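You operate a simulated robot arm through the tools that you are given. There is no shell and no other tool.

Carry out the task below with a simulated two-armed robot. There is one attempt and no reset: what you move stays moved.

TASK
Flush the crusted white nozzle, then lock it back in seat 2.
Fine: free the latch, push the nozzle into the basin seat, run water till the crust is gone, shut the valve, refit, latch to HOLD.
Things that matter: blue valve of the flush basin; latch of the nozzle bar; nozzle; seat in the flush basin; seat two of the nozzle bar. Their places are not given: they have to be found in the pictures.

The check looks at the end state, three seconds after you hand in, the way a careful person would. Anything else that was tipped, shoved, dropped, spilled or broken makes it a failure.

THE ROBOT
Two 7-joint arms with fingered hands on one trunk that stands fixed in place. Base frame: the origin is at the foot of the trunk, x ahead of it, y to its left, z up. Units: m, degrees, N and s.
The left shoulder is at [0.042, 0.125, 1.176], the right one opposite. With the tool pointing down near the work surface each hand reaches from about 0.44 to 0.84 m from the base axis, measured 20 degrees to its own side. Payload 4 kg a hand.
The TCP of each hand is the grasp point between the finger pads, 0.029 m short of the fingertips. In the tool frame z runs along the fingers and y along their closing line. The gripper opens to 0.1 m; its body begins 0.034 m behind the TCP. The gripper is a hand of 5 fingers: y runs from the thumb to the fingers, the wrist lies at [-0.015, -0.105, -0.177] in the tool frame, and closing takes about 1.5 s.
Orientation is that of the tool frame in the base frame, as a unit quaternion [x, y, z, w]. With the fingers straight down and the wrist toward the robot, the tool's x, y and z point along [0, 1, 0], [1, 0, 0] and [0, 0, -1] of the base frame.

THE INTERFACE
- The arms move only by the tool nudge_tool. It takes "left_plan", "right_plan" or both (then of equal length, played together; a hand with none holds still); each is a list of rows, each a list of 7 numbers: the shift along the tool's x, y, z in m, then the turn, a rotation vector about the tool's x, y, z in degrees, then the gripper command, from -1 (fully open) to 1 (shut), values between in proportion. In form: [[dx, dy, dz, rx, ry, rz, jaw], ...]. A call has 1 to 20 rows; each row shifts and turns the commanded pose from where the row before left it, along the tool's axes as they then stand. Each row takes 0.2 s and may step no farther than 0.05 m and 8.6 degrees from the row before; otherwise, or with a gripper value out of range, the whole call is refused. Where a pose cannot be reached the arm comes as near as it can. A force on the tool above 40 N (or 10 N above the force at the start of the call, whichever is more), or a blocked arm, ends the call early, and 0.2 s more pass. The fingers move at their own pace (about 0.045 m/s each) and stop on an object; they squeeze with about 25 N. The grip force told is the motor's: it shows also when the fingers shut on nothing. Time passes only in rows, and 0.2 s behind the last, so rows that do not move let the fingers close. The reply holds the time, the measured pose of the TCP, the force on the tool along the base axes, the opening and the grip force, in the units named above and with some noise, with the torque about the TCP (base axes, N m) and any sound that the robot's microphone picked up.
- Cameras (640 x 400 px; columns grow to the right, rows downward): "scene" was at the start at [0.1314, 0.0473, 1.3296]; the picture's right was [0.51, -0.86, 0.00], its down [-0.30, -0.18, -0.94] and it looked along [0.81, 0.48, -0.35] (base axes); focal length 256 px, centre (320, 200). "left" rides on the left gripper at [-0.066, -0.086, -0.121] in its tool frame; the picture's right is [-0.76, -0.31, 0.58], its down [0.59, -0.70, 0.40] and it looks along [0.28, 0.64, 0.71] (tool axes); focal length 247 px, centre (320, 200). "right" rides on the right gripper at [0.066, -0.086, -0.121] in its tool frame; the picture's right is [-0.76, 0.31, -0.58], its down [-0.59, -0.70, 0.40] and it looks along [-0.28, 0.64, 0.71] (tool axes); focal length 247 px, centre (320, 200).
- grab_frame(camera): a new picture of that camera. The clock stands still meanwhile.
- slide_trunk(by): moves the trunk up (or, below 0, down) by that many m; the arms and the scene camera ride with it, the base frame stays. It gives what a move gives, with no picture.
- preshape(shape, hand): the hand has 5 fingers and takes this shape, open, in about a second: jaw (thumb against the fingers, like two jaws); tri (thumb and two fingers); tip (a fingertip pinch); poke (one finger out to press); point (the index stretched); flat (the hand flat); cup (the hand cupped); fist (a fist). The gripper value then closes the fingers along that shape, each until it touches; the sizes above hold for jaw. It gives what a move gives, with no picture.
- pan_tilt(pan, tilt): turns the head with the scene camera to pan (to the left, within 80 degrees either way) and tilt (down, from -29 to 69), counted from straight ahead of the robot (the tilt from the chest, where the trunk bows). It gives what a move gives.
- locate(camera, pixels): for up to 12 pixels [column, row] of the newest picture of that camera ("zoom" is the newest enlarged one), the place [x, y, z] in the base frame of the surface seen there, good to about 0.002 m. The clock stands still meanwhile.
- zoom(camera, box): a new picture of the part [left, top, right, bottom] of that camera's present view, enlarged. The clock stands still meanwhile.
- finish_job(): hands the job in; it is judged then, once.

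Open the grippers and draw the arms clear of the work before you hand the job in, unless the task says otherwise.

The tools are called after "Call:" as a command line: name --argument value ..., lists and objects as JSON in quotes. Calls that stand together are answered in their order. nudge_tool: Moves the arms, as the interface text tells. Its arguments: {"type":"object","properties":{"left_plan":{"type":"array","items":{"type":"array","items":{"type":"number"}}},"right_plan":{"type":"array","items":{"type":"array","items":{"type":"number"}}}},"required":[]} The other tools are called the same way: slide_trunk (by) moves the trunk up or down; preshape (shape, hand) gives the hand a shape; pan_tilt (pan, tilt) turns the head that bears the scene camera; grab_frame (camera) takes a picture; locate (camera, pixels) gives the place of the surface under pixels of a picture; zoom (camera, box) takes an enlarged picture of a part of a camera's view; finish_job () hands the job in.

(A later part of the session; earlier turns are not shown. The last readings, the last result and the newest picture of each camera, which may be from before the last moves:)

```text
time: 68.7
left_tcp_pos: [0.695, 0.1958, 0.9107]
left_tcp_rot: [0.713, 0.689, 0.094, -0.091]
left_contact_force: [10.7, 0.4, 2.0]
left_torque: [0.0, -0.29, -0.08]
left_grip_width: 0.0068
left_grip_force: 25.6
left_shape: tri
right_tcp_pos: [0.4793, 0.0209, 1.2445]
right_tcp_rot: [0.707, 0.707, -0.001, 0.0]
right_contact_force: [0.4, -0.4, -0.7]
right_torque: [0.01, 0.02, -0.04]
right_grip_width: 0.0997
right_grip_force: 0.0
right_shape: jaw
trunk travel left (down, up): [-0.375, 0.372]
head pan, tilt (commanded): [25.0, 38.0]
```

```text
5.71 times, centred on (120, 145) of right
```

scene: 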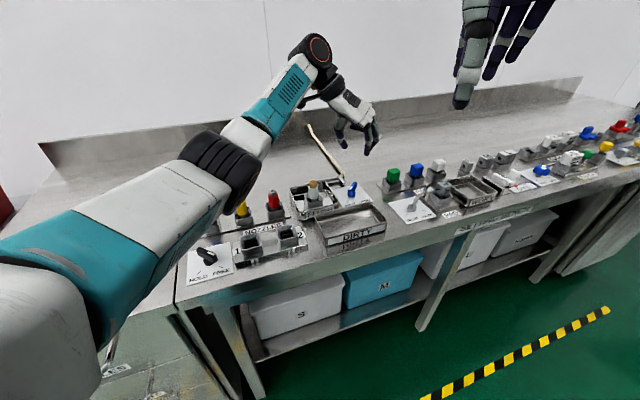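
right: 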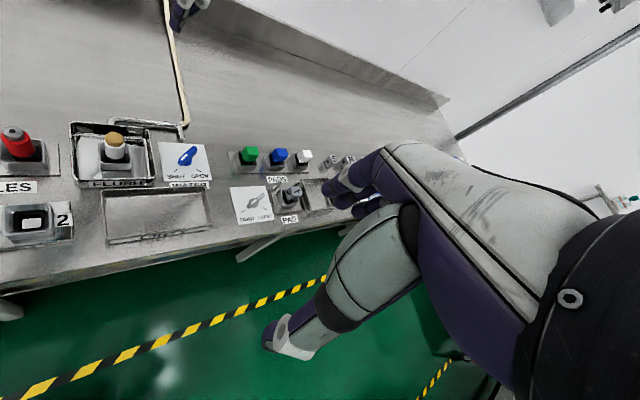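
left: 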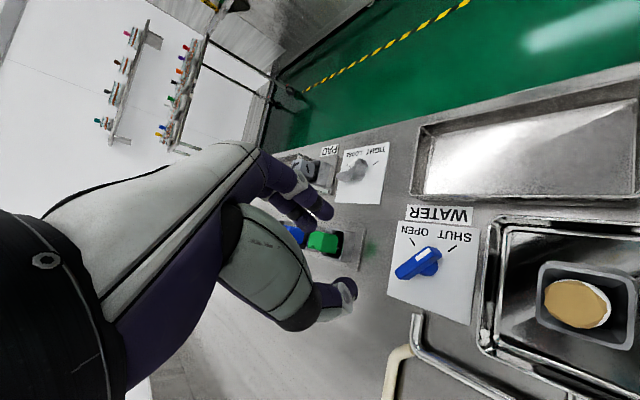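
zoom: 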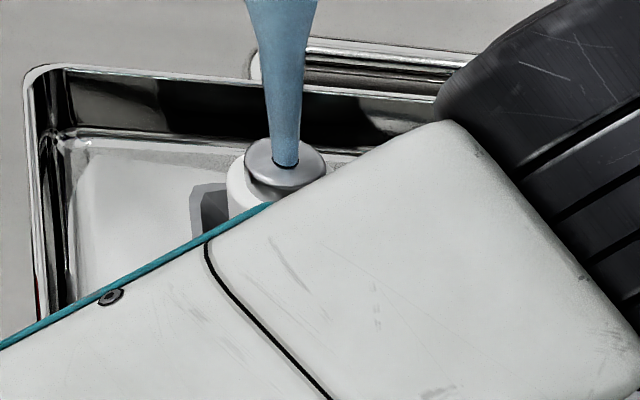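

The crust is gone: the clean metal tip shows at zoom (285,165) with a free upward jet. I shut the valve at once by turning clockwise 88°.

Call:
nudge_tool --left_plan '[[0, -0.00065, 0, -2.07, 0, 7.73, 1], [0, -0.00065, 0, -2.07, 0, 7.73, 1], [0, -0.00065, 0, -2.07, 0, 7.73, 1], [0, -0.00065, 0, -2.07, 0, 7.73, 1], [0, -0.00065, 0, -2.07, 0, 7.73, 1], [0, -0.00065, 0, -2.07, 0, 7.73, 1], [0, -0.00065, 0, -2.07, 0, 7.73, 1], [0, -0.00065, 0, -2.07, 0, 7.73, 1], [0, -0.00065, 0, -2.07, 0, 7.73, 1], [0, -0.00065, 0, -2.07, 0, 7.73, 1], [0, -0.00065, 0, -2.07, 0, 7.73, 1], [0, 0, 0, 0, 0, 0, 1]]'

Call:
zoom --camera "right" --box '[60, 90, 240, 210]'

Call:
zoom --camera "scene" --box '[290, 130, 400, 220]'

Call:
zoom --camera "left" --box '[240, 150, 480, 340]'

```text
time: 71.3
left_tcp_pos: [0.6898, 0.2012, 0.9104]
left_tcp_rot: [0.991, 0.0, 0.13, 0.0]
left_contact_force: [3.2, 9.4, 0.6]
left_torque: [0.11, -0.06, 0.07]
left_grip_width: 0.0067
left_grip_force: 25.1
left_shape: tri
right_tcp_pos: [0.478, 0.0217, 1.2439]
right_tcp_rot: [0.707, 0.707, 0.0, 0.001]
right_contact_force: [-0.2, 0.1, -0.8]
right_torque: [-0.01, 0.03, -0.01]
right_grip_width: 0.0998
right_grip_force: 0.2
right_shape: jaw
trunk travel left (down, up): [-0.375, 0.372]
head pan, tilt (commanded): [25.0, 38.0]
```

```text
3.33 times, centred on (150, 150) of right
```

zoom: 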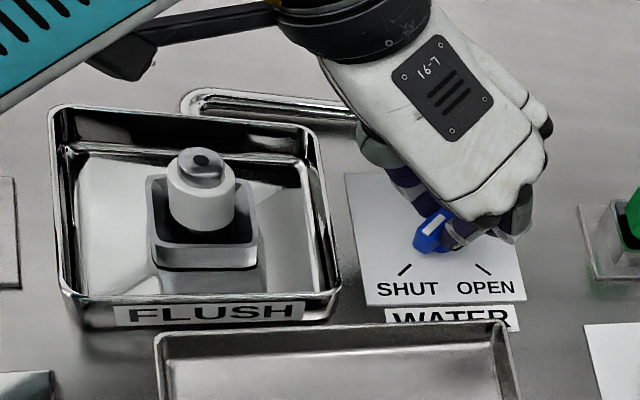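

```text
4.44 times, centred on (345, 175) of scene
```

zoom: 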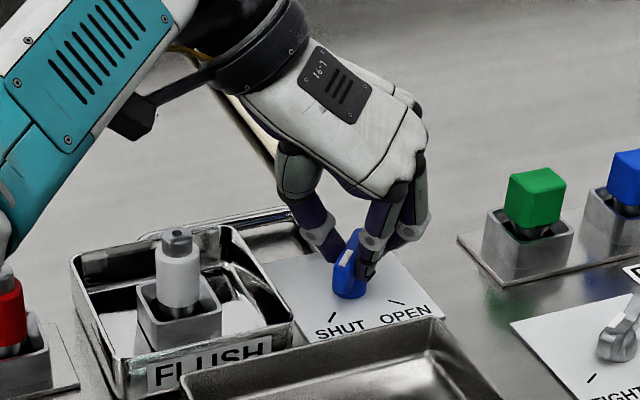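

```text
2.11 times, centred on (360, 245) of left
```

zoom: 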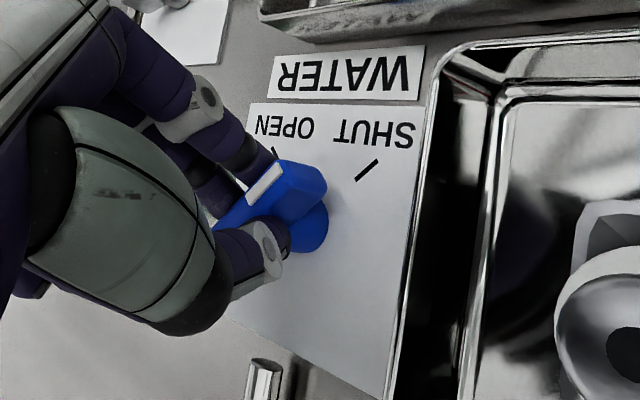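

The water has stopped, the crust is gone and the lever is back at SHUT. I turn 3° further clockwise to make sure it is at its stop, then open the fingers.

Call:
nudge_tool --left_plan '[[0, 0, 0, -0.78, 0, 2.9, 1], [0, 0, 0, 0, 0, 0, 1]]'

Call:
nudge_tool --left_plan '[[0, 0, 0, 0, 0, 0, 0.6], [0, 0, 0, 0, 0, 0, 0.3], [0, 0, 0, 0, 0, 0, 0.15], [0, 0, 0, 0, 0, 0, 0.15], [0, 0, 0, 0, 0, 0, 0.15]]'

Call:
zoom --camera "left" --box '[240, 150, 480, 340]'

```text
time: 71.9
left_tcp_pos: [0.6889, 0.2018, 0.9108]
left_tcp_rot: [0.991, -0.026, 0.13, 0.004]
left_contact_force: [5.4, 5.8, 0.4]
left_torque: [0.1, -0.12, 0.06]
left_grip_width: 0.0067
left_grip_force: 24.8
left_shape: tri
right_tcp_pos: [0.4778, 0.0213, 1.2464]
right_tcp_rot: [0.707, 0.707, -0.001, -0.001]
right_contact_force: [0.0, -0.7, 0.3]
right_torque: [0.02, 0.02, -0.02]
right_grip_width: 0.0999
right_grip_force: 0.0
right_shape: jaw
trunk travel left (down, up): [-0.375, 0.372]
head pan, tilt (commanded): [25.0, 38.0]
```

```text
time: 73.1
left_tcp_pos: [0.6887, 0.2007, 0.912]
left_tcp_rot: [0.991, -0.026, 0.131, 0.004]
left_contact_force: [-0.5, -0.2, 0.2]
left_torque: [0.02, 0.01, -0.01]
left_grip_width: 0.042
left_grip_force: 0.1
left_shape: tri
right_tcp_pos: [0.4784, 0.0209, 1.2461]
right_tcp_rot: [0.706, 0.708, 0.0, 0.0]
right_contact_force: [0.5, -0.1, 0.3]
right_torque: [-0.04, 0.0, 0.0]
right_grip_width: 0.0997
right_grip_force: 0.0
right_shape: jaw
trunk travel left (down, up): [-0.375, 0.372]
head pan, tilt (commanded): [25.0, 38.0]
```

```text
2.11 times, centred on (360, 245) of left
```

zoom: 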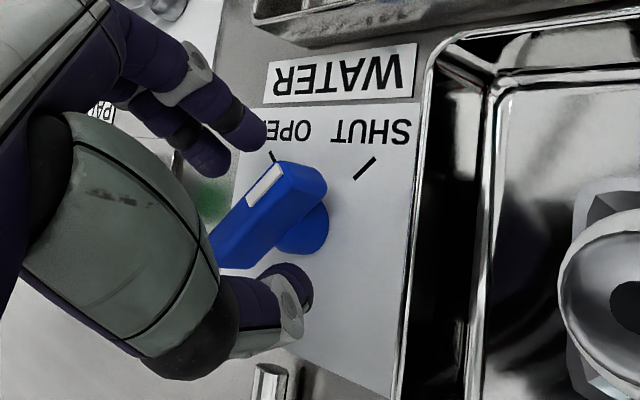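

The fingers are clear of the lever. I raise vertically by 0.12 and check valve and nozzle.

Call:
nudge_tool --left_plan '[[0.0065, 0, -0.0242, 0, 0, 0, 0.15], [0.0078, 0, -0.029, 0, 0, 0, 0.15], [0.0078, 0, -0.029, 0, 0, 0, 0.15], [0.0091, 0, -0.0338, 0, 0, 0, 0.15], [0, 0, 0, 0, 0, 0, 0.15]]'

Call:
zoom --camera "right" --box '[60, 90, 240, 210]'

Call:
zoom --camera "scene" --box '[290, 150, 400, 240]'

```text
time: 74.3
left_tcp_pos: [0.6905, 0.1969, 1.0308]
left_tcp_rot: [0.991, -0.026, 0.13, 0.003]
left_contact_force: [-0.2, 0.1, 0.0]
left_torque: [0.0, 0.0, 0.0]
left_grip_width: 0.0422
left_grip_force: 0.1
left_shape: tri
right_tcp_pos: [0.4778, 0.0215, 1.2454]
right_tcp_rot: [0.707, 0.707, 0.0, 0.0]
right_contact_force: [-0.4, 0.2, 0.1]
right_torque: [0.01, 0.0, -0.02]
right_grip_width: 0.0997
right_grip_force: 0.1
right_shape: jaw
trunk travel left (down, up): [-0.375, 0.372]
head pan, tilt (commanded): [25.0, 38.0]
```

```text
3.33 times, centred on (150, 150) of right
```

zoom: 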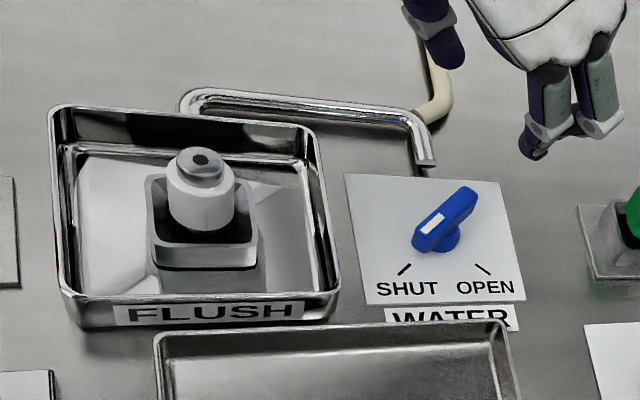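

```text
4.44 times, centred on (345, 195) of scene
```

zoom: 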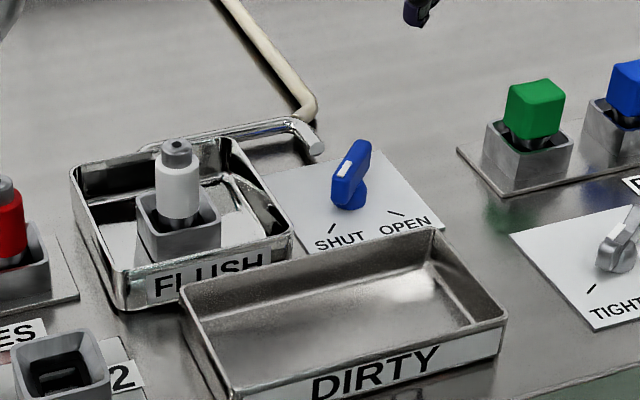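

The valve points at SHUT, the water is off, and the clean nozzle stands in the seat with the bench dry. I now turn the hand back counter-clockwise by 138° to yaw +45° and undo the tilt, at height.

Call:
nudge_tool --left_plan '[[0, 0, 0, 2.07, 0, -7.73, 0.1], [0, 0, 0, 2.07, 0, -7.73, 0.1], [0, 0, 0, 2.07, 0, -7.73, 0.1], [0, 0, 0, 2.07, 0, -7.73, 0.1], [0, 0, 0, 2.07, 0, -7.73, 0.1], [0, 0, 0, 2.07, 0, -7.73, 0.1], [0, 0, 0, 2.07, 0, -7.73, 0.1], [0, 0, 0, 2.07, 0, -7.73, 0.1], [0, 0, 0, 2.07, 0, -7.73, 0.1], [0, 0, 0, 2.07, 0, -7.73, 0.1], [0, 0, 0, 2.07, 0, -7.73, 0.1], [0, 0, 0, 2.07, 0, -7.73, 0.1], [0, 0, 0, 2.07, 0, -7.73, 0.1], [0, 0, 0, 2.07, 0, -7.73, 0.1], [0, 0, 0, 2.07, 0, -7.73, 0.1], [0, 0, 0, 2.07, 0, -7.73, 0.1], [0, 0, 0, 2.07, 0, -7.73, 0.1], [0, 0, 0, 0, 0, 0, 0.1]]'

Call:
nudge_tool --left_plan '[[0, 0, 0, 0, -7.5, 0, 0.1], [0, 0, 0, 0, -7.5, 0, 0.1], [0, 0, 0, 0, 0, 0, 0.1]]'

```text
time: 78.1
left_tcp_pos: [0.6881, 0.1999, 1.0307]
left_tcp_rot: [0.395, 0.91, 0.052, -0.12]
left_contact_force: [0.1, -0.2, -0.3]
left_torque: [0.01, -0.02, 0.01]
left_grip_width: 0.0445
left_grip_force: 0.0
left_shape: tri
right_tcp_pos: [0.4765, 0.0228, 1.2455]
right_tcp_rot: [0.706, 0.708, 0.0, 0.0]
right_contact_force: [-0.3, -0.7, -0.7]
right_torque: [0.0, 0.0, -0.02]
right_grip_width: 0.0998
right_grip_force: 0.1
right_shape: jaw
trunk travel left (down, up): [-0.375, 0.372]
head pan, tilt (commanded): [25.0, 38.0]
```

```text
time: 78.9
left_tcp_pos: [0.6881, 0.2004, 1.0321]
left_tcp_rot: [0.398, 0.917, -0.001, 0.001]
left_contact_force: [-0.2, 0.0, 0.5]
left_torque: [-0.05, -0.01, 0.02]
left_grip_width: 0.0449
left_grip_force: 0.0
left_shape: tri
right_tcp_pos: [0.4772, 0.0214, 1.246]
right_tcp_rot: [0.707, 0.707, 0.0, 0.0]
right_contact_force: [0.1, -0.3, 0.0]
right_torque: [-0.03, 0.01, 0.0]
right_grip_width: 0.0998
right_grip_force: 0.1
right_shape: jaw
trunk travel left (down, up): [-0.375, 0.372]
head pan, tilt (commanded): [25.0, 38.0]
```

Yaw is now 43°, at (0.688,0.200,1.032). I trim it to 45° and move over the basin nozzle at (0.615,0.279), opening to 0.06.

Call:
nudge_tool --left_plan '[[0, 0, 0, 0, 0, -1.9, 0.1], [0.0269, 0.001, 0, 0, 0, 0, 0.1], [0.0269, 0.001, 0, 0, 0, 0, 0.0], [0.0269, 0.001, 0, 0, 0, 0, 0.0], [0.0268, 0.001, 0, 0, 0, 0, 0.0], [0, 0, 0, 0, 0, 0, 0.0], [0, 0, 0, 0, 0, 0, 0.0]]'

Call:
zoom --camera "left" --box '[300, 210, 460, 330]'

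```text
time: 80.5
left_tcp_pos: [0.6163, 0.2787, 1.0306]
left_tcp_rot: [0.383, 0.924, 0.0, 0.001]
left_contact_force: [0.6, -0.8, 0.1]
left_torque: [0.0, -0.03, -0.01]
left_grip_width: 0.0498
left_grip_force: 0.0
left_shape: tri
right_tcp_pos: [0.4772, 0.0203, 1.2447]
right_tcp_rot: [0.708, 0.707, 0.0, -0.001]
right_contact_force: [-0.6, 0.2, -0.3]
right_torque: [0.04, -0.03, -0.01]
right_grip_width: 0.0999
right_grip_force: 0.0
right_shape: jaw
trunk travel left (down, up): [-0.375, 0.372]
head pan, tilt (commanded): [25.0, 38.0]
```

```text
3.33 times, centred on (380, 270) of left
```

zoom: 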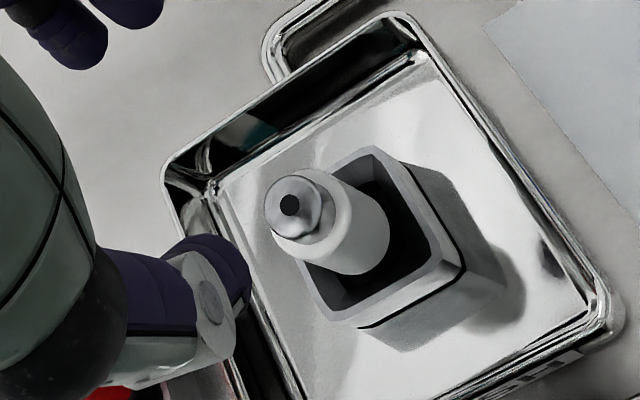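

I locate the clean cap's top and rim points to check the alignment of the hand to the nozzle axis.

Call:
locate --camera "zoom" --pixels '[[290, 205], [278, 195], [300, 190], [280, 215], [305, 215], [270, 205], [312, 200], [360, 240], [340, 195], [300, 245]]'

Call:
zoom --camera "left" --box '[350, 250, 410, 300]'

```text
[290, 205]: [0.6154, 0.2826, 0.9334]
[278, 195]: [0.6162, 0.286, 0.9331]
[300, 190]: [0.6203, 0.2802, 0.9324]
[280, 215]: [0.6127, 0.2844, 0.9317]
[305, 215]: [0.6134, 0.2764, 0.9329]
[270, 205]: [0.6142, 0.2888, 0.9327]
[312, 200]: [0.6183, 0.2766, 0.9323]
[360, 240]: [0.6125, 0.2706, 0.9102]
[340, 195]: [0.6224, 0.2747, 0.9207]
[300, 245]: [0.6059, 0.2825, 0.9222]
```

```text
8.00 times, centred on (380, 275) of left
```

zoom: 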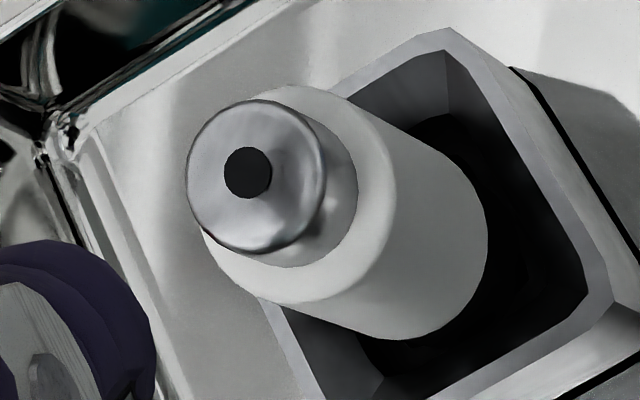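

The cap's top is at (0.6155,0.2825,0.933); the hand needs about 1.6 mm along its x. I apply that and lower 0.08, then check.

Call:
nudge_tool --left_plan '[[0.0016, 0, 0.02, 0, 0, 0, 0.0], [0, 0, 0.03, 0, 0, 0, 0.0], [0, 0, 0.025, 0, 0, 0, 0.0], [0, 0, 0, 0, 0, 0, 0.0]]'

Call:
zoom --camera "left" --box '[240, 150, 440, 330]'

Call:
zoom --camera "right" --box '[60, 80, 200, 190]'

```text
time: 81.5
left_tcp_pos: [0.6173, 0.2816, 0.9582]
left_tcp_rot: [0.383, 0.924, 0.001, 0.0]
left_contact_force: [-0.8, -0.6, 0.3]
left_torque: [-0.01, -0.03, 0.03]
left_grip_width: 0.0498
left_grip_force: 0.1
left_shape: tri
right_tcp_pos: [0.4769, 0.0216, 1.2454]
right_tcp_rot: [0.708, 0.707, 0.0, 0.0]
right_contact_force: [0.4, 0.3, -0.3]
right_torque: [-0.02, 0.0, 0.02]
right_grip_width: 0.0996
right_grip_force: 0.1
right_shape: jaw
trunk travel left (down, up): [-0.375, 0.372]
head pan, tilt (commanded): [25.0, 38.0]
```

```text
2.22 times, centred on (340, 240) of left
```

zoom: 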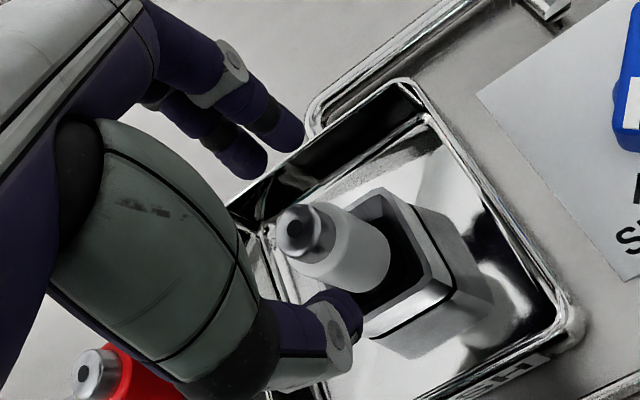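

```text
3.64 times, centred on (130, 135) of right
```

zoom: 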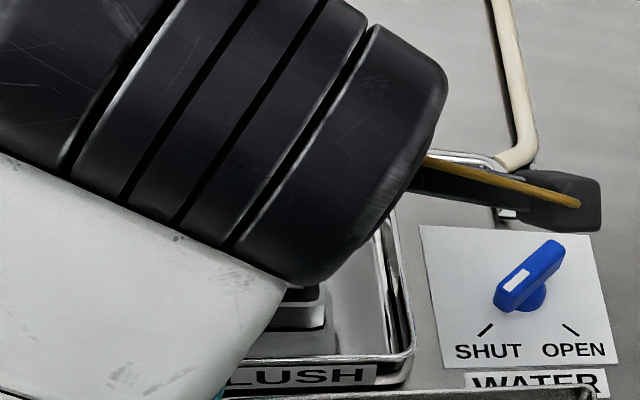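

The cap centre at zoom (299,230) matches the projected axis (298,225). I lower 0.036 to the grip height.

Call:
nudge_tool --left_plan '[[0, 0, 0.012, 0, 0, 0, 0.0], [0, 0, 0.012, 0, 0, 0, 0.0], [0, 0, 0.011, 0, 0, 0, 0.0], [0, 0, 0, 0, 0, 0, 0.0]]'

Call:
zoom --camera "left" --box '[240, 150, 440, 330]'

```text
time: 82.5
left_tcp_pos: [0.615, 0.2808, 0.9211]
left_tcp_rot: [0.383, 0.924, 0.0, 0.0]
left_contact_force: [0.0, 0.2, -0.1]
left_torque: [0.03, -0.01, -0.01]
left_grip_width: 0.0497
left_grip_force: 0.1
left_shape: tri
right_tcp_pos: [0.4773, 0.022, 1.244]
right_tcp_rot: [0.707, 0.707, 0.0, 0.0]
right_contact_force: [0.4, -0.7, -0.8]
right_torque: [0.03, -0.01, 0.04]
right_grip_width: 0.1
right_grip_force: 0.0
right_shape: jaw
trunk travel left (down, up): [-0.375, 0.372]
head pan, tilt (commanded): [25.0, 38.0]
```

```text
2.22 times, centred on (340, 240) of left
```

zoom: 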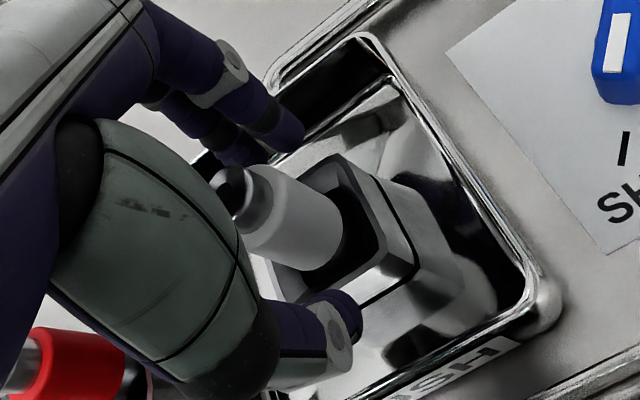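

The nozzle stands between thumb and fingers with no contact force. I close the grip on it.

Call:
nudge_tool --left_plan '[[0, 0, 0, 0, 0, 0, 0.4], [0, 0, 0, 0, 0, 0, 0.7], [0, 0, 0, 0, 0, 0, 1], [0, 0, 0, 0, 0, 0, 1], [0, 0, 0, 0, 0, 0, 1], [0, 0, 0, 0, 0, 0, 1]]'

Call:
zoom --camera "left" --box '[240, 150, 440, 330]'

```text
time: 83.9
left_tcp_pos: [0.6156, 0.2797, 0.9221]
left_tcp_rot: [0.384, 0.923, 0.0, 0.0]
left_contact_force: [0.6, -1.6, -1.0]
left_torque: [-0.02, 0.01, 0.03]
left_grip_width: 0.0176
left_grip_force: 25.5
left_shape: tri
right_tcp_pos: [0.4784, 0.0196, 1.2453]
right_tcp_rot: [0.707, 0.707, 0.0, -0.001]
right_contact_force: [0.4, -0.1, -0.2]
right_torque: [-0.01, 0.03, -0.02]
right_grip_width: 0.0998
right_grip_force: 0.1
right_shape: jaw
trunk travel left (down, up): [-0.375, 0.372]
head pan, tilt (commanded): [25.0, 38.0]
```

```text
2.22 times, centred on (340, 240) of left
```

zoom: 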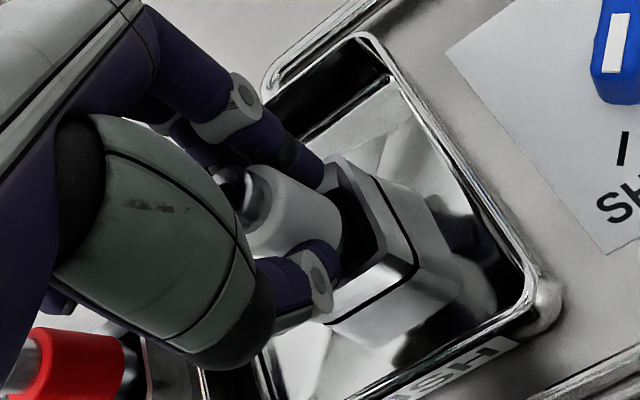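

The grip is firm (0.0176, as before) with small side force. I lift slowly straight up.

Call:
nudge_tool --left_plan '[[0, 0, -0.004, 0, 0, 0, 1], [0, 0, -0.008, 0, 0, 0, 1], [0, 0, -0.012, 0, 0, 0, 1], [0, 0, -0.02, 0, 0, 0, 1], [0, 0, -0.03, 0, 0, 0, 1], [0, 0, -0.04, 0, 0, 0, 1], [0, 0, 0, 0, 0, 0, 1], [0, 0, 0, 0, 0, 0, 1]]'

Call:
zoom --camera "left" --box '[220, 120, 460, 330]'

Call:
zoom --camera "left" --box '[350, 240, 440, 320]'

```text
time: 85.7
left_tcp_pos: [0.6132, 0.2811, 1.0354]
left_tcp_rot: [0.383, 0.924, 0.001, -0.001]
left_contact_force: [-0.4, 0.5, -1.1]
left_torque: [-0.01, -0.01, 0.0]
left_grip_width: 0.0176
left_grip_force: 25.1
left_shape: tri
right_tcp_pos: [0.4775, 0.0216, 1.2457]
right_tcp_rot: [0.707, 0.707, 0.0, 0.001]
right_contact_force: [-0.6, 0.0, 0.4]
right_torque: [0.0, 0.01, 0.0]
right_grip_width: 0.1
right_grip_force: 0.2
right_shape: jaw
trunk travel left (down, up): [-0.375, 0.372]
head pan, tilt (commanded): [25.0, 38.0]
```

```text
1.90 times, centred on (340, 225) of left
```

zoom: 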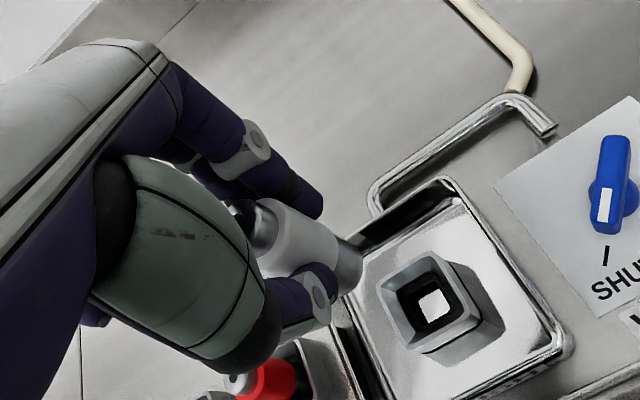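

```text
5.00 times, centred on (395, 280) of left
```

zoom: 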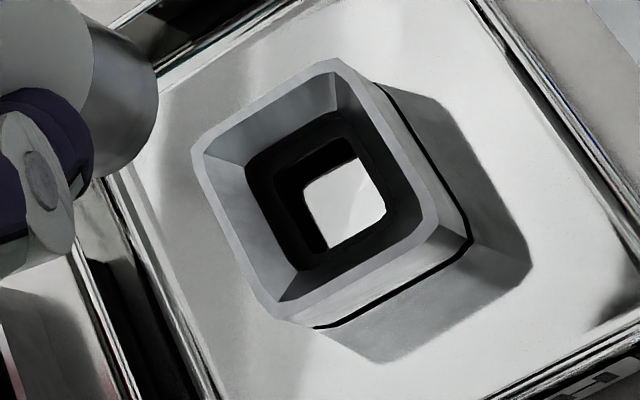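

The nozzle came out cleanly. I carry it back by 0.100 bench-left and 0.110 bench-front to above seat 2.

Call:
nudge_tool --left_plan '[[0.025, -0.0275, 0, 0, 0, 0, 1], [0.025, -0.0275, 0, 0, 0, 0, 1], [0.025, -0.0275, 0, 0, 0, 0, 1], [0.025, -0.0275, 0, 0, 0, 0, 1], [0, 0, 0, 0, 0, 0, 1], [0, 0, 0, 0, 0, 0, 1]]'

Call:
zoom --camera "left" --box '[220, 120, 460, 330]'

Call:
zoom --camera "left" --box '[350, 240, 440, 320]'

Call:
zoom --camera "scene" --box '[180, 130, 340, 270]'

```text
time: 87.1
left_tcp_pos: [0.4626, 0.276, 1.035]
left_tcp_rot: [0.383, 0.924, 0.001, 0.0]
left_contact_force: [0.0, -0.4, -1.0]
left_torque: [-0.01, -0.01, 0.0]
left_grip_width: 0.0177
left_grip_force: 24.6
left_shape: tri
right_tcp_pos: [0.4771, 0.0214, 1.245]
right_tcp_rot: [0.707, 0.708, -0.001, 0.0]
right_contact_force: [0.0, 0.4, -0.6]
right_torque: [0.0, 0.04, 0.0]
right_grip_width: 0.0998
right_grip_force: 0.0
right_shape: jaw
trunk travel left (down, up): [-0.375, 0.372]
head pan, tilt (commanded): [25.0, 38.0]
```

```text
1.90 times, centred on (340, 225) of left
```

zoom: 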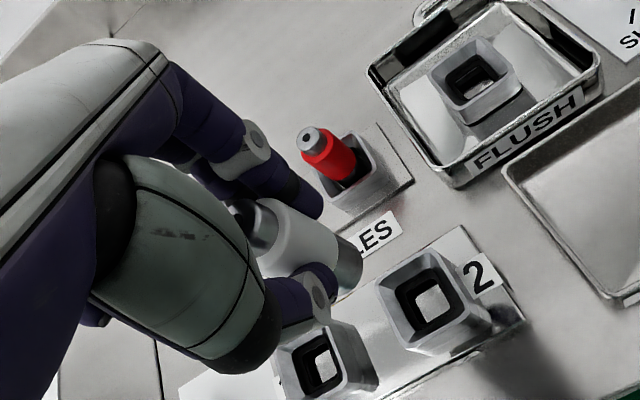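

```text
5.00 times, centred on (395, 280) of left
```

zoom: 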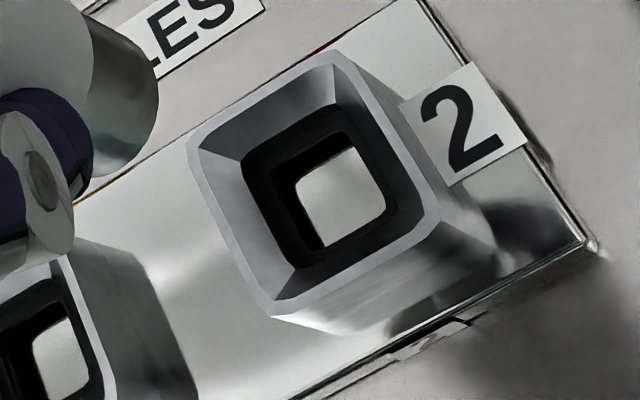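

```text
2.86 times, centred on (260, 200) of scene
```

zoom: 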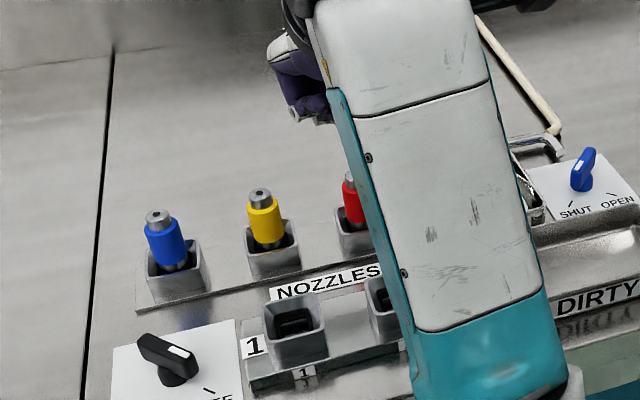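

Seat 2's rim centre appears at (393.2,276.0) against the expected ≈(390,278); the hand stands about 3–4 mm too far bench-left. I correct by 3.6 mm and look again.

Call:
nudge_tool --left_plan '[[-0.0036, 0, 0, 0, 0, 0, 1], [0, 0, 0, 0, 0, 0, 1], [0, 0, 0, 0, 0, 0, 1]]'

Call:
zoom --camera "left" --box '[340, 240, 430, 320]'

Call:
locate --camera "zoom" --pixels '[[240, 140], [385, 52], [495, 215], [325, 312]]'

```text
time: 87.9
left_tcp_pos: [0.4683, 0.2727, 1.034]
left_tcp_rot: [0.384, 0.923, 0.001, 0.0]
left_contact_force: [-1.0, 0.1, -1.4]
left_torque: [0.03, 0.01, -0.04]
left_grip_width: 0.0175
left_grip_force: 24.8
left_shape: tri
right_tcp_pos: [0.4778, 0.0207, 1.2454]
right_tcp_rot: [0.707, 0.707, 0.0, 0.0]
right_contact_force: [-0.7, -0.3, 0.3]
right_torque: [0.01, 0.0, 0.02]
right_grip_width: 0.0996
right_grip_force: 0.1
right_shape: jaw
trunk travel left (down, up): [-0.375, 0.372]
head pan, tilt (commanded): [25.0, 38.0]
```

```text
5.00 times, centred on (385, 280) of left
```

zoom: 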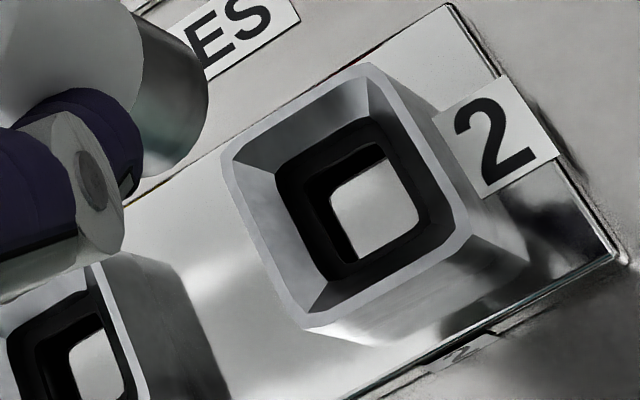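

```text
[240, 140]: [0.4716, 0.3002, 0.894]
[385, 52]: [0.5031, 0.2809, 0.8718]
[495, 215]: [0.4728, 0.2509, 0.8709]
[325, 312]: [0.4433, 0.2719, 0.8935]
```

Now the rim centre is at (389.2,278.6), as expected. I lower 0.08 to just above the seat and check.

Call:
nudge_tool --left_plan '[[0, 0, 0.03, 0, 0, 0, 1], [0, 0, 0.03, 0, 0, 0, 1], [0, 0, 0.02, 0, 0, 0, 1], [0, 0, 0, 0, 0, 0, 1], [0, 0, 0, 0, 0, 0, 1]]'

Call:
zoom --camera "left" --box '[240, 150, 440, 330]'

Call:
zoom --camera "left" --box '[320, 210, 410, 290]'

Call:
zoom --camera "right" --box '[0, 140, 120, 260]'

```text
time: 89.1
left_tcp_pos: [0.4719, 0.2794, 0.9647]
left_tcp_rot: [0.377, 0.926, 0.011, 0.007]
left_contact_force: [-0.6, 0.8, -1.3]
left_torque: [0.0, -0.02, -0.01]
left_grip_width: 0.018
left_grip_force: 25.3
left_shape: tri
right_tcp_pos: [0.4764, 0.0203, 1.2453]
right_tcp_rot: [0.706, 0.708, 0.0, -0.001]
right_contact_force: [-0.2, 0.5, 0.1]
right_torque: [0.0, -0.03, -0.01]
right_grip_width: 0.1
right_grip_force: 0.1
right_shape: jaw
trunk travel left (down, up): [-0.375, 0.372]
head pan, tilt (commanded): [25.0, 38.0]
```

```text
2.22 times, centred on (340, 240) of left
```

zoom: 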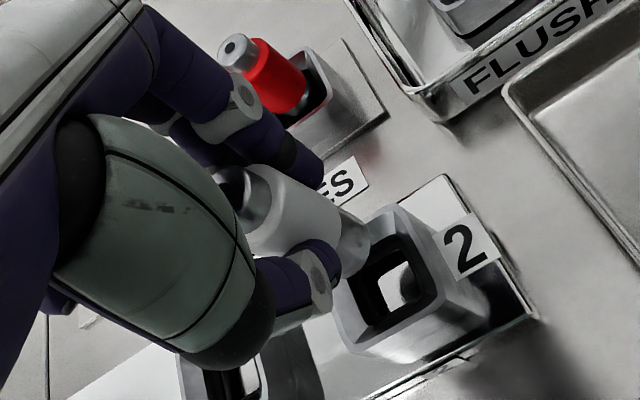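

```text
5.00 times, centred on (365, 250) of left
```

zoom: 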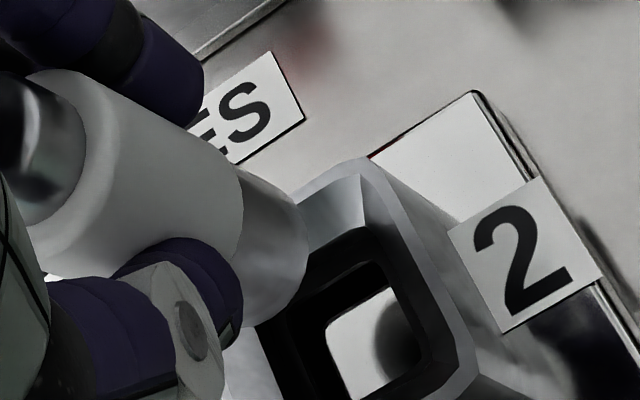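

```text
3.33 times, centred on (60, 200) of right
```

zoom: 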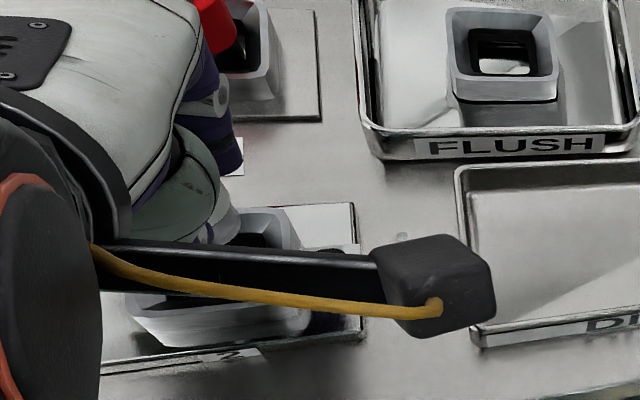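

The hand is at (0.4719,0.2794,0.9647), off by several mm in place and slightly turned, though there is no tool force: something limits the arm. I stop and look at the arm's posture.

Call:
grab_frame --camera "scene"

Call:
grab_frame --camera "right"

Call:
grab_frame --camera "left"

```text
taken
```

scene: 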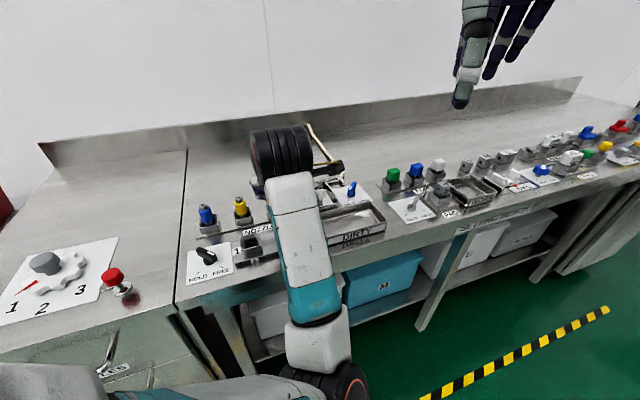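

```text
taken
```

right: 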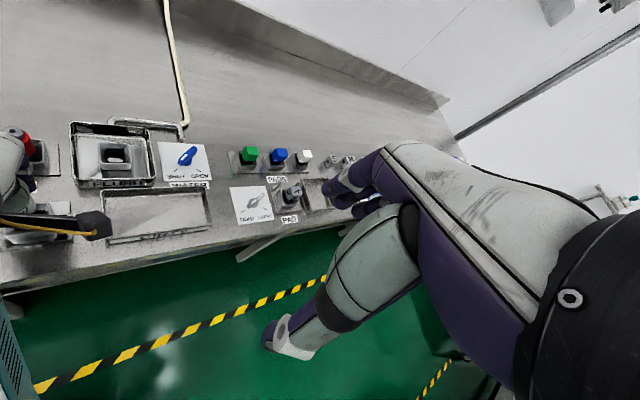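

```text
taken
```

left: 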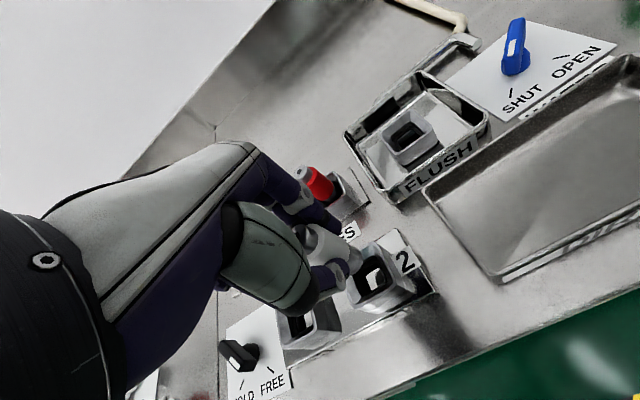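

The elbow has flipped to a low, inward posture, which may press against something. I hold still a moment to see if the pose settles.

Call:
nudge_tool --left_plan '[[0, 0, 0, 0, 0, 0, 1], [0, 0, 0, 0, 0, 0, 1]]'

Call:
pan_tilt --pan 30 --tilt 65

Call:
grab_frame --camera "scene"

```text
time: 89.7
left_tcp_pos: [0.4707, 0.2792, 0.964]
left_tcp_rot: [0.378, 0.926, 0.012, 0.003]
left_contact_force: [-1.2, 0.4, -0.4]
left_torque: [-0.01, 0.01, -0.01]
left_grip_width: 0.0177
left_grip_force: 25.2
left_shape: tri
right_tcp_pos: [0.4775, 0.0203, 1.2458]
right_tcp_rot: [0.707, 0.707, -0.001, 0.0]
right_contact_force: [0.4, 0.0, 0.0]
right_torque: [0.03, 0.04, 0.02]
right_grip_width: 0.0998
right_grip_force: 0.0
right_shape: jaw
trunk travel left (down, up): [-0.375, 0.372]
head pan, tilt (commanded): [25.0, 38.0]
```

```text
time: 90.6
left_tcp_pos: [0.4713, 0.2793, 0.9623]
left_tcp_rot: [0.378, 0.926, 0.012, 0.002]
left_contact_force: [-0.3, 0.1, -0.4]
left_torque: [0.0, -0.02, -0.01]
left_grip_width: 0.0175
left_grip_force: 25.2
left_shape: tri
right_tcp_pos: [0.476, 0.0206, 1.2453]
right_tcp_rot: [0.707, 0.707, 0.0, 0.001]
right_contact_force: [0.3, 0.2, -1.0]
right_torque: [0.04, -0.02, 0.03]
right_grip_width: 0.0998
right_grip_force: 0.0
right_shape: jaw
trunk travel left (down, up): [-0.375, 0.372]
head pan, tilt (commanded): [30.0, 65.0]
```

```text
taken
```

scene: 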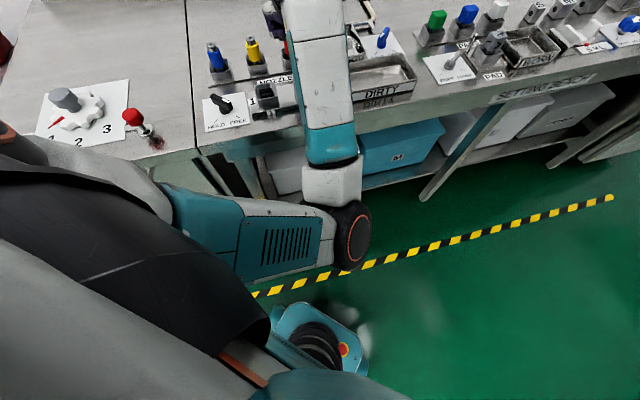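

The forearm, elbow low, seems to press on the bench front, so this posture cannot refit the nozzle. I raise back up first; I will park the nozzle in the basin seat again and then sort out the elbow with a free hand.

Call:
nudge_tool --left_plan '[[0, 0, -0.02, 0, 0, 0, 1], [0, 0, -0.03, 0, 0, 0, 1], [0, 0, -0.03, 0, 0, 0, 1], [0, 0, 0, 0, 0, 0, 1], [0, 0, 0, 0, 0, 0, 1]]'

Call:
grab_frame --camera "scene"

Call:
zoom --camera "left" --box '[340, 240, 430, 320]'

```text
time: 91.8
left_tcp_pos: [0.4677, 0.2704, 1.0363]
left_tcp_rot: [0.383, 0.924, 0.0, 0.001]
left_contact_force: [-0.2, 0.4, -0.4]
left_torque: [0.01, 0.03, -0.01]
left_grip_width: 0.0177
left_grip_force: 24.8
left_shape: tri
right_tcp_pos: [0.4766, 0.0214, 1.2465]
right_tcp_rot: [0.707, 0.707, -0.001, 0.0]
right_contact_force: [-0.6, 0.5, 0.1]
right_torque: [0.03, 0.03, 0.0]
right_grip_width: 0.1
right_grip_force: 0.1
right_shape: jaw
trunk travel left (down, up): [-0.375, 0.372]
head pan, tilt (commanded): [30.0, 65.0]
```

```text
taken
```

scene: 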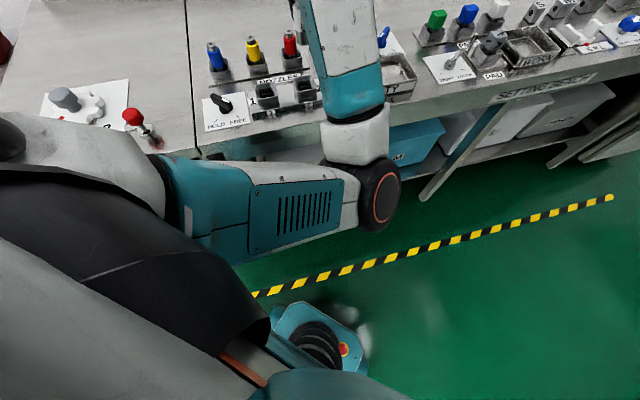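

```text
5.00 times, centred on (385, 280) of left
```

zoom: 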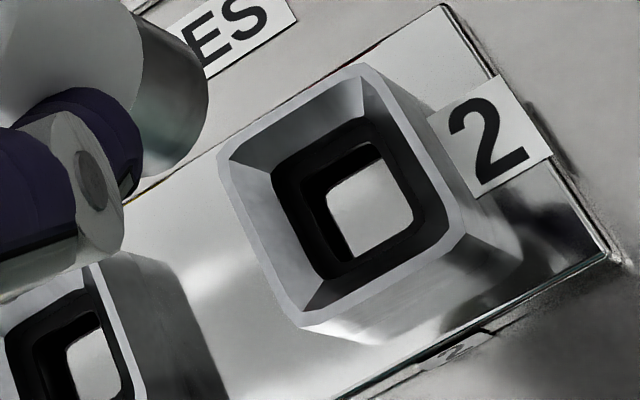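

The arm is back as commanded at z 1.036. I locate the elbow and forearm in the scene picture to see how they lie relative to the bench.

Call:
locate --camera "scene" --pixels '[[380, 195], [355, 135], [345, 60], [335, 20], [300, 205], [200, 195], [350, 100], [120, 150], [230, 150], [340, 240], [250, 160], [395, 110]]'

```text
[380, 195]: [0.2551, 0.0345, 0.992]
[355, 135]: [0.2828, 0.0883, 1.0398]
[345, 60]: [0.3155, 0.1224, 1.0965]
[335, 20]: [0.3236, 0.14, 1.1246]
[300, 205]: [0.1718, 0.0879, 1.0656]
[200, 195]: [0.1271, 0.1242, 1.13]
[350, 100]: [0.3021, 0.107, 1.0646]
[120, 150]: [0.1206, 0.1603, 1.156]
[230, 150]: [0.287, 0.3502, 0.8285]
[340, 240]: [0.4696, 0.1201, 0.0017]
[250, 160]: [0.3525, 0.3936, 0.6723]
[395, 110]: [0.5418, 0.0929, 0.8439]
```

The elbow lies low and inward at about (0.25,0.04,0.97), in front of the chest, so the upper arm likely meets the body when lowering. Turning the hand clockwise drives the elbow outward (as at the latch); the nozzle is round, so I raise a bit and turn 45° clockwise while holding it, then check.

Call:
nudge_tool --left_plan '[[0, 0, -0.03, 0, 0, 0, 1], [0, 0, -0.03, 0, 0, 0, 1], [0, 0, -0.02, 0, 0, 0, 1], [0, 0, 0, 0, 0, 5, 1], [0, 0, 0, 0, 0, 5, 1], [0, 0, 0, 0, 0, 5, 1], [0, 0, 0, 0, 0, 5, 1], [0, 0, 0, 0, 0, 5, 1], [0, 0, 0, 0, 0, 5, 1], [0, 0, 0, 0, 0, 5, 1], [0, 0, 0, 0, 0, 5, 1], [0, 0, 0, 0, 0, 5, 1], [0, 0, 0, 0, 0, 0, 1]]'

Call:
grab_frame --camera "scene"

Call:
grab_frame --camera "left"

```text
time: 94.6
left_tcp_pos: [0.516, 0.3139, 1.0931]
left_tcp_rot: [0.707, 0.707, 0.0, 0.0]
left_contact_force: [0.1, 0.4, -0.4]
left_torque: [-0.01, 0.0, 0.02]
left_grip_width: 0.0176
left_grip_force: 25.2
left_shape: tri
left hand out of reach, approached as far as the arm can: row 2, 3, 4, 5, 6, 7, 8, 9, 10, 11, 12
right_tcp_pos: [0.4781, 0.0213, 1.2453]
right_tcp_rot: [0.707, 0.707, 0.0, 0.0]
right_contact_force: [-0.1, 0.6, -0.5]
right_torque: [0.01, 0.0, 0.01]
right_grip_width: 0.1
right_grip_force: 0.1
right_shape: jaw
trunk travel left (down, up): [-0.375, 0.372]
head pan, tilt (commanded): [30.0, 65.0]
```

```text
taken
```

scene: 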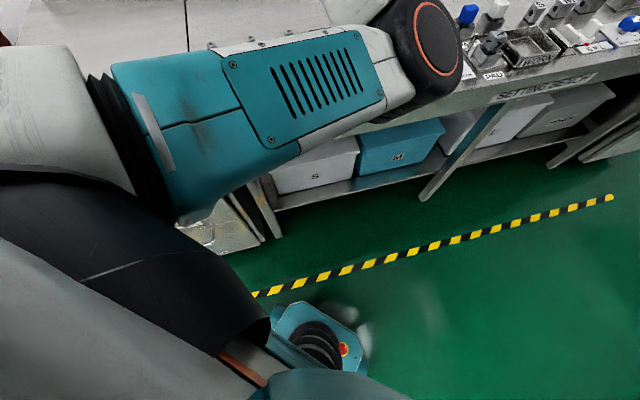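

```text
taken
```

left: 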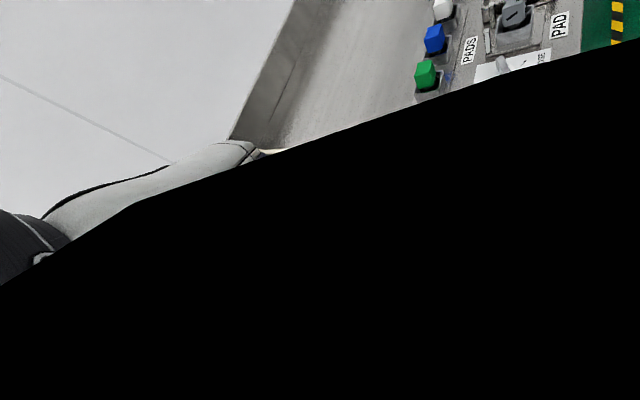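

The arm's posture changed: the pose was reported out of reach, and the left camera is half covered by the arm itself. I check where elbow and forearm are now.

Call:
locate --camera "scene" --pixels '[[430, 50], [380, 60], [300, 90], [200, 120], [100, 100], [345, 10], [390, 80]]'

Call:
pan_tilt --pan 30 --tilt 25

Call:
grab_frame --camera "scene"

Call:
grab_frame --camera "right"

```text
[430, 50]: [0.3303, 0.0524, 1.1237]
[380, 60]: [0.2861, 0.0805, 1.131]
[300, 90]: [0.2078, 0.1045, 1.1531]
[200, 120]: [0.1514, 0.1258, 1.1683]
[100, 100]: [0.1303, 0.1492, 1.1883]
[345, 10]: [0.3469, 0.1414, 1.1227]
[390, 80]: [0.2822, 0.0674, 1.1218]
```

```text
time: 95.7
left_tcp_pos: [0.518, 0.3155, 1.0939]
left_tcp_rot: [0.707, 0.707, 0.0, 0.001]
left_contact_force: [-0.3, 0.3, -0.7]
left_torque: [-0.03, 0.01, -0.01]
left_grip_width: 0.0174
left_grip_force: 24.6
left_shape: tri
right_tcp_pos: [0.4769, 0.0213, 1.2453]
right_tcp_rot: [0.707, 0.707, -0.001, 0.0]
right_contact_force: [-0.4, 0.3, -0.3]
right_torque: [0.0, 0.0, -0.01]
right_grip_width: 0.0999
right_grip_force: 0.1
right_shape: jaw
trunk travel left (down, up): [-0.375, 0.372]
head pan, tilt (commanded): [30.0, 25.0]
```

```text
taken
```

scene: 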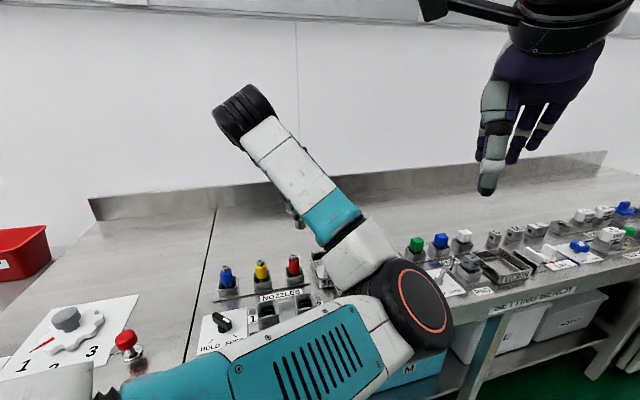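

```text
taken
```

right: 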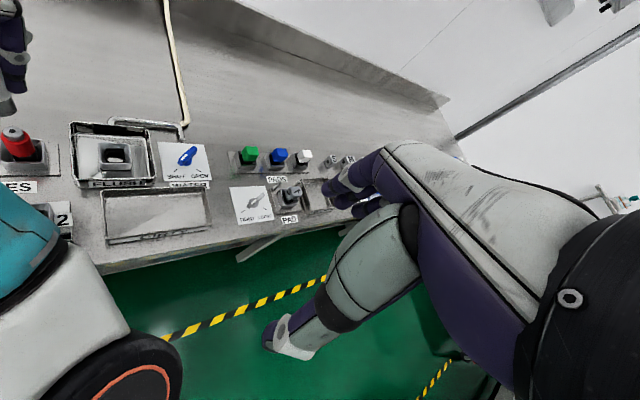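

The elbow now sits at (0.33,0.05,1.12), inward right: with the wrist above the shoulder, a clockwise turn drives it the wrong way. I turn back counter-clockwise 45° and check.

Call:
nudge_tool --left_plan '[[0, 0, 0, 0, 0, -5, 1], [0, 0, 0, 0, 0, -5, 1], [0, 0, 0, 0, 0, -5, 1], [0, 0, 0, 0, 0, -5, 1], [0, 0, 0, 0, 0, -5, 1], [0, 0, 0, 0, 0, -5, 1], [0, 0, 0, 0, 0, -5, 1], [0, 0, 0, 0, 0, -5, 1], [0, 0, 0, 0, 0, -5, 1], [0, 0, 0, 0, 0, 0, 1]]'

Call:
grab_frame --camera "scene"

Call:
grab_frame --camera "left"

```text
time: 97.9
left_tcp_pos: [0.5166, 0.3157, 1.0942]
left_tcp_rot: [0.383, 0.924, 0.0, 0.0]
left_contact_force: [0.5, 1.2, -0.8]
left_torque: [0.02, -0.03, 0.03]
left_grip_width: 0.0178
left_grip_force: 24.9
left_shape: tri
right_tcp_pos: [0.4773, 0.0207, 1.2452]
right_tcp_rot: [0.707, 0.707, 0.0, 0.0]
right_contact_force: [-0.3, -0.3, -0.2]
right_torque: [0.01, 0.01, -0.04]
right_grip_width: 0.0997
right_grip_force: 0.1
right_shape: jaw
trunk travel left (down, up): [-0.375, 0.372]
head pan, tilt (commanded): [30.0, 25.0]
```

```text
taken
```

scene: 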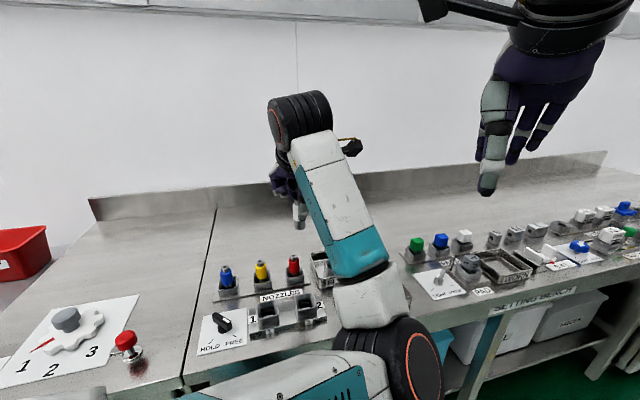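

```text
taken
```

left: 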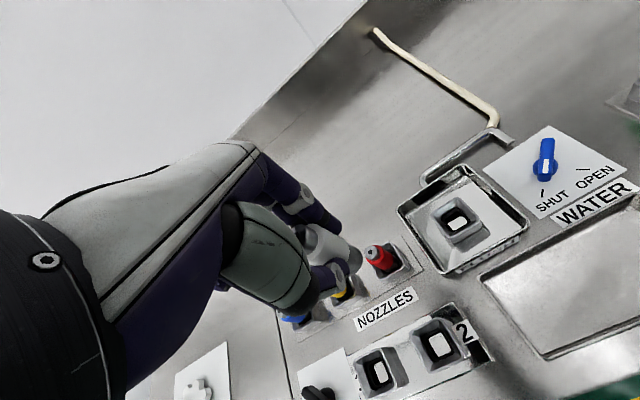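

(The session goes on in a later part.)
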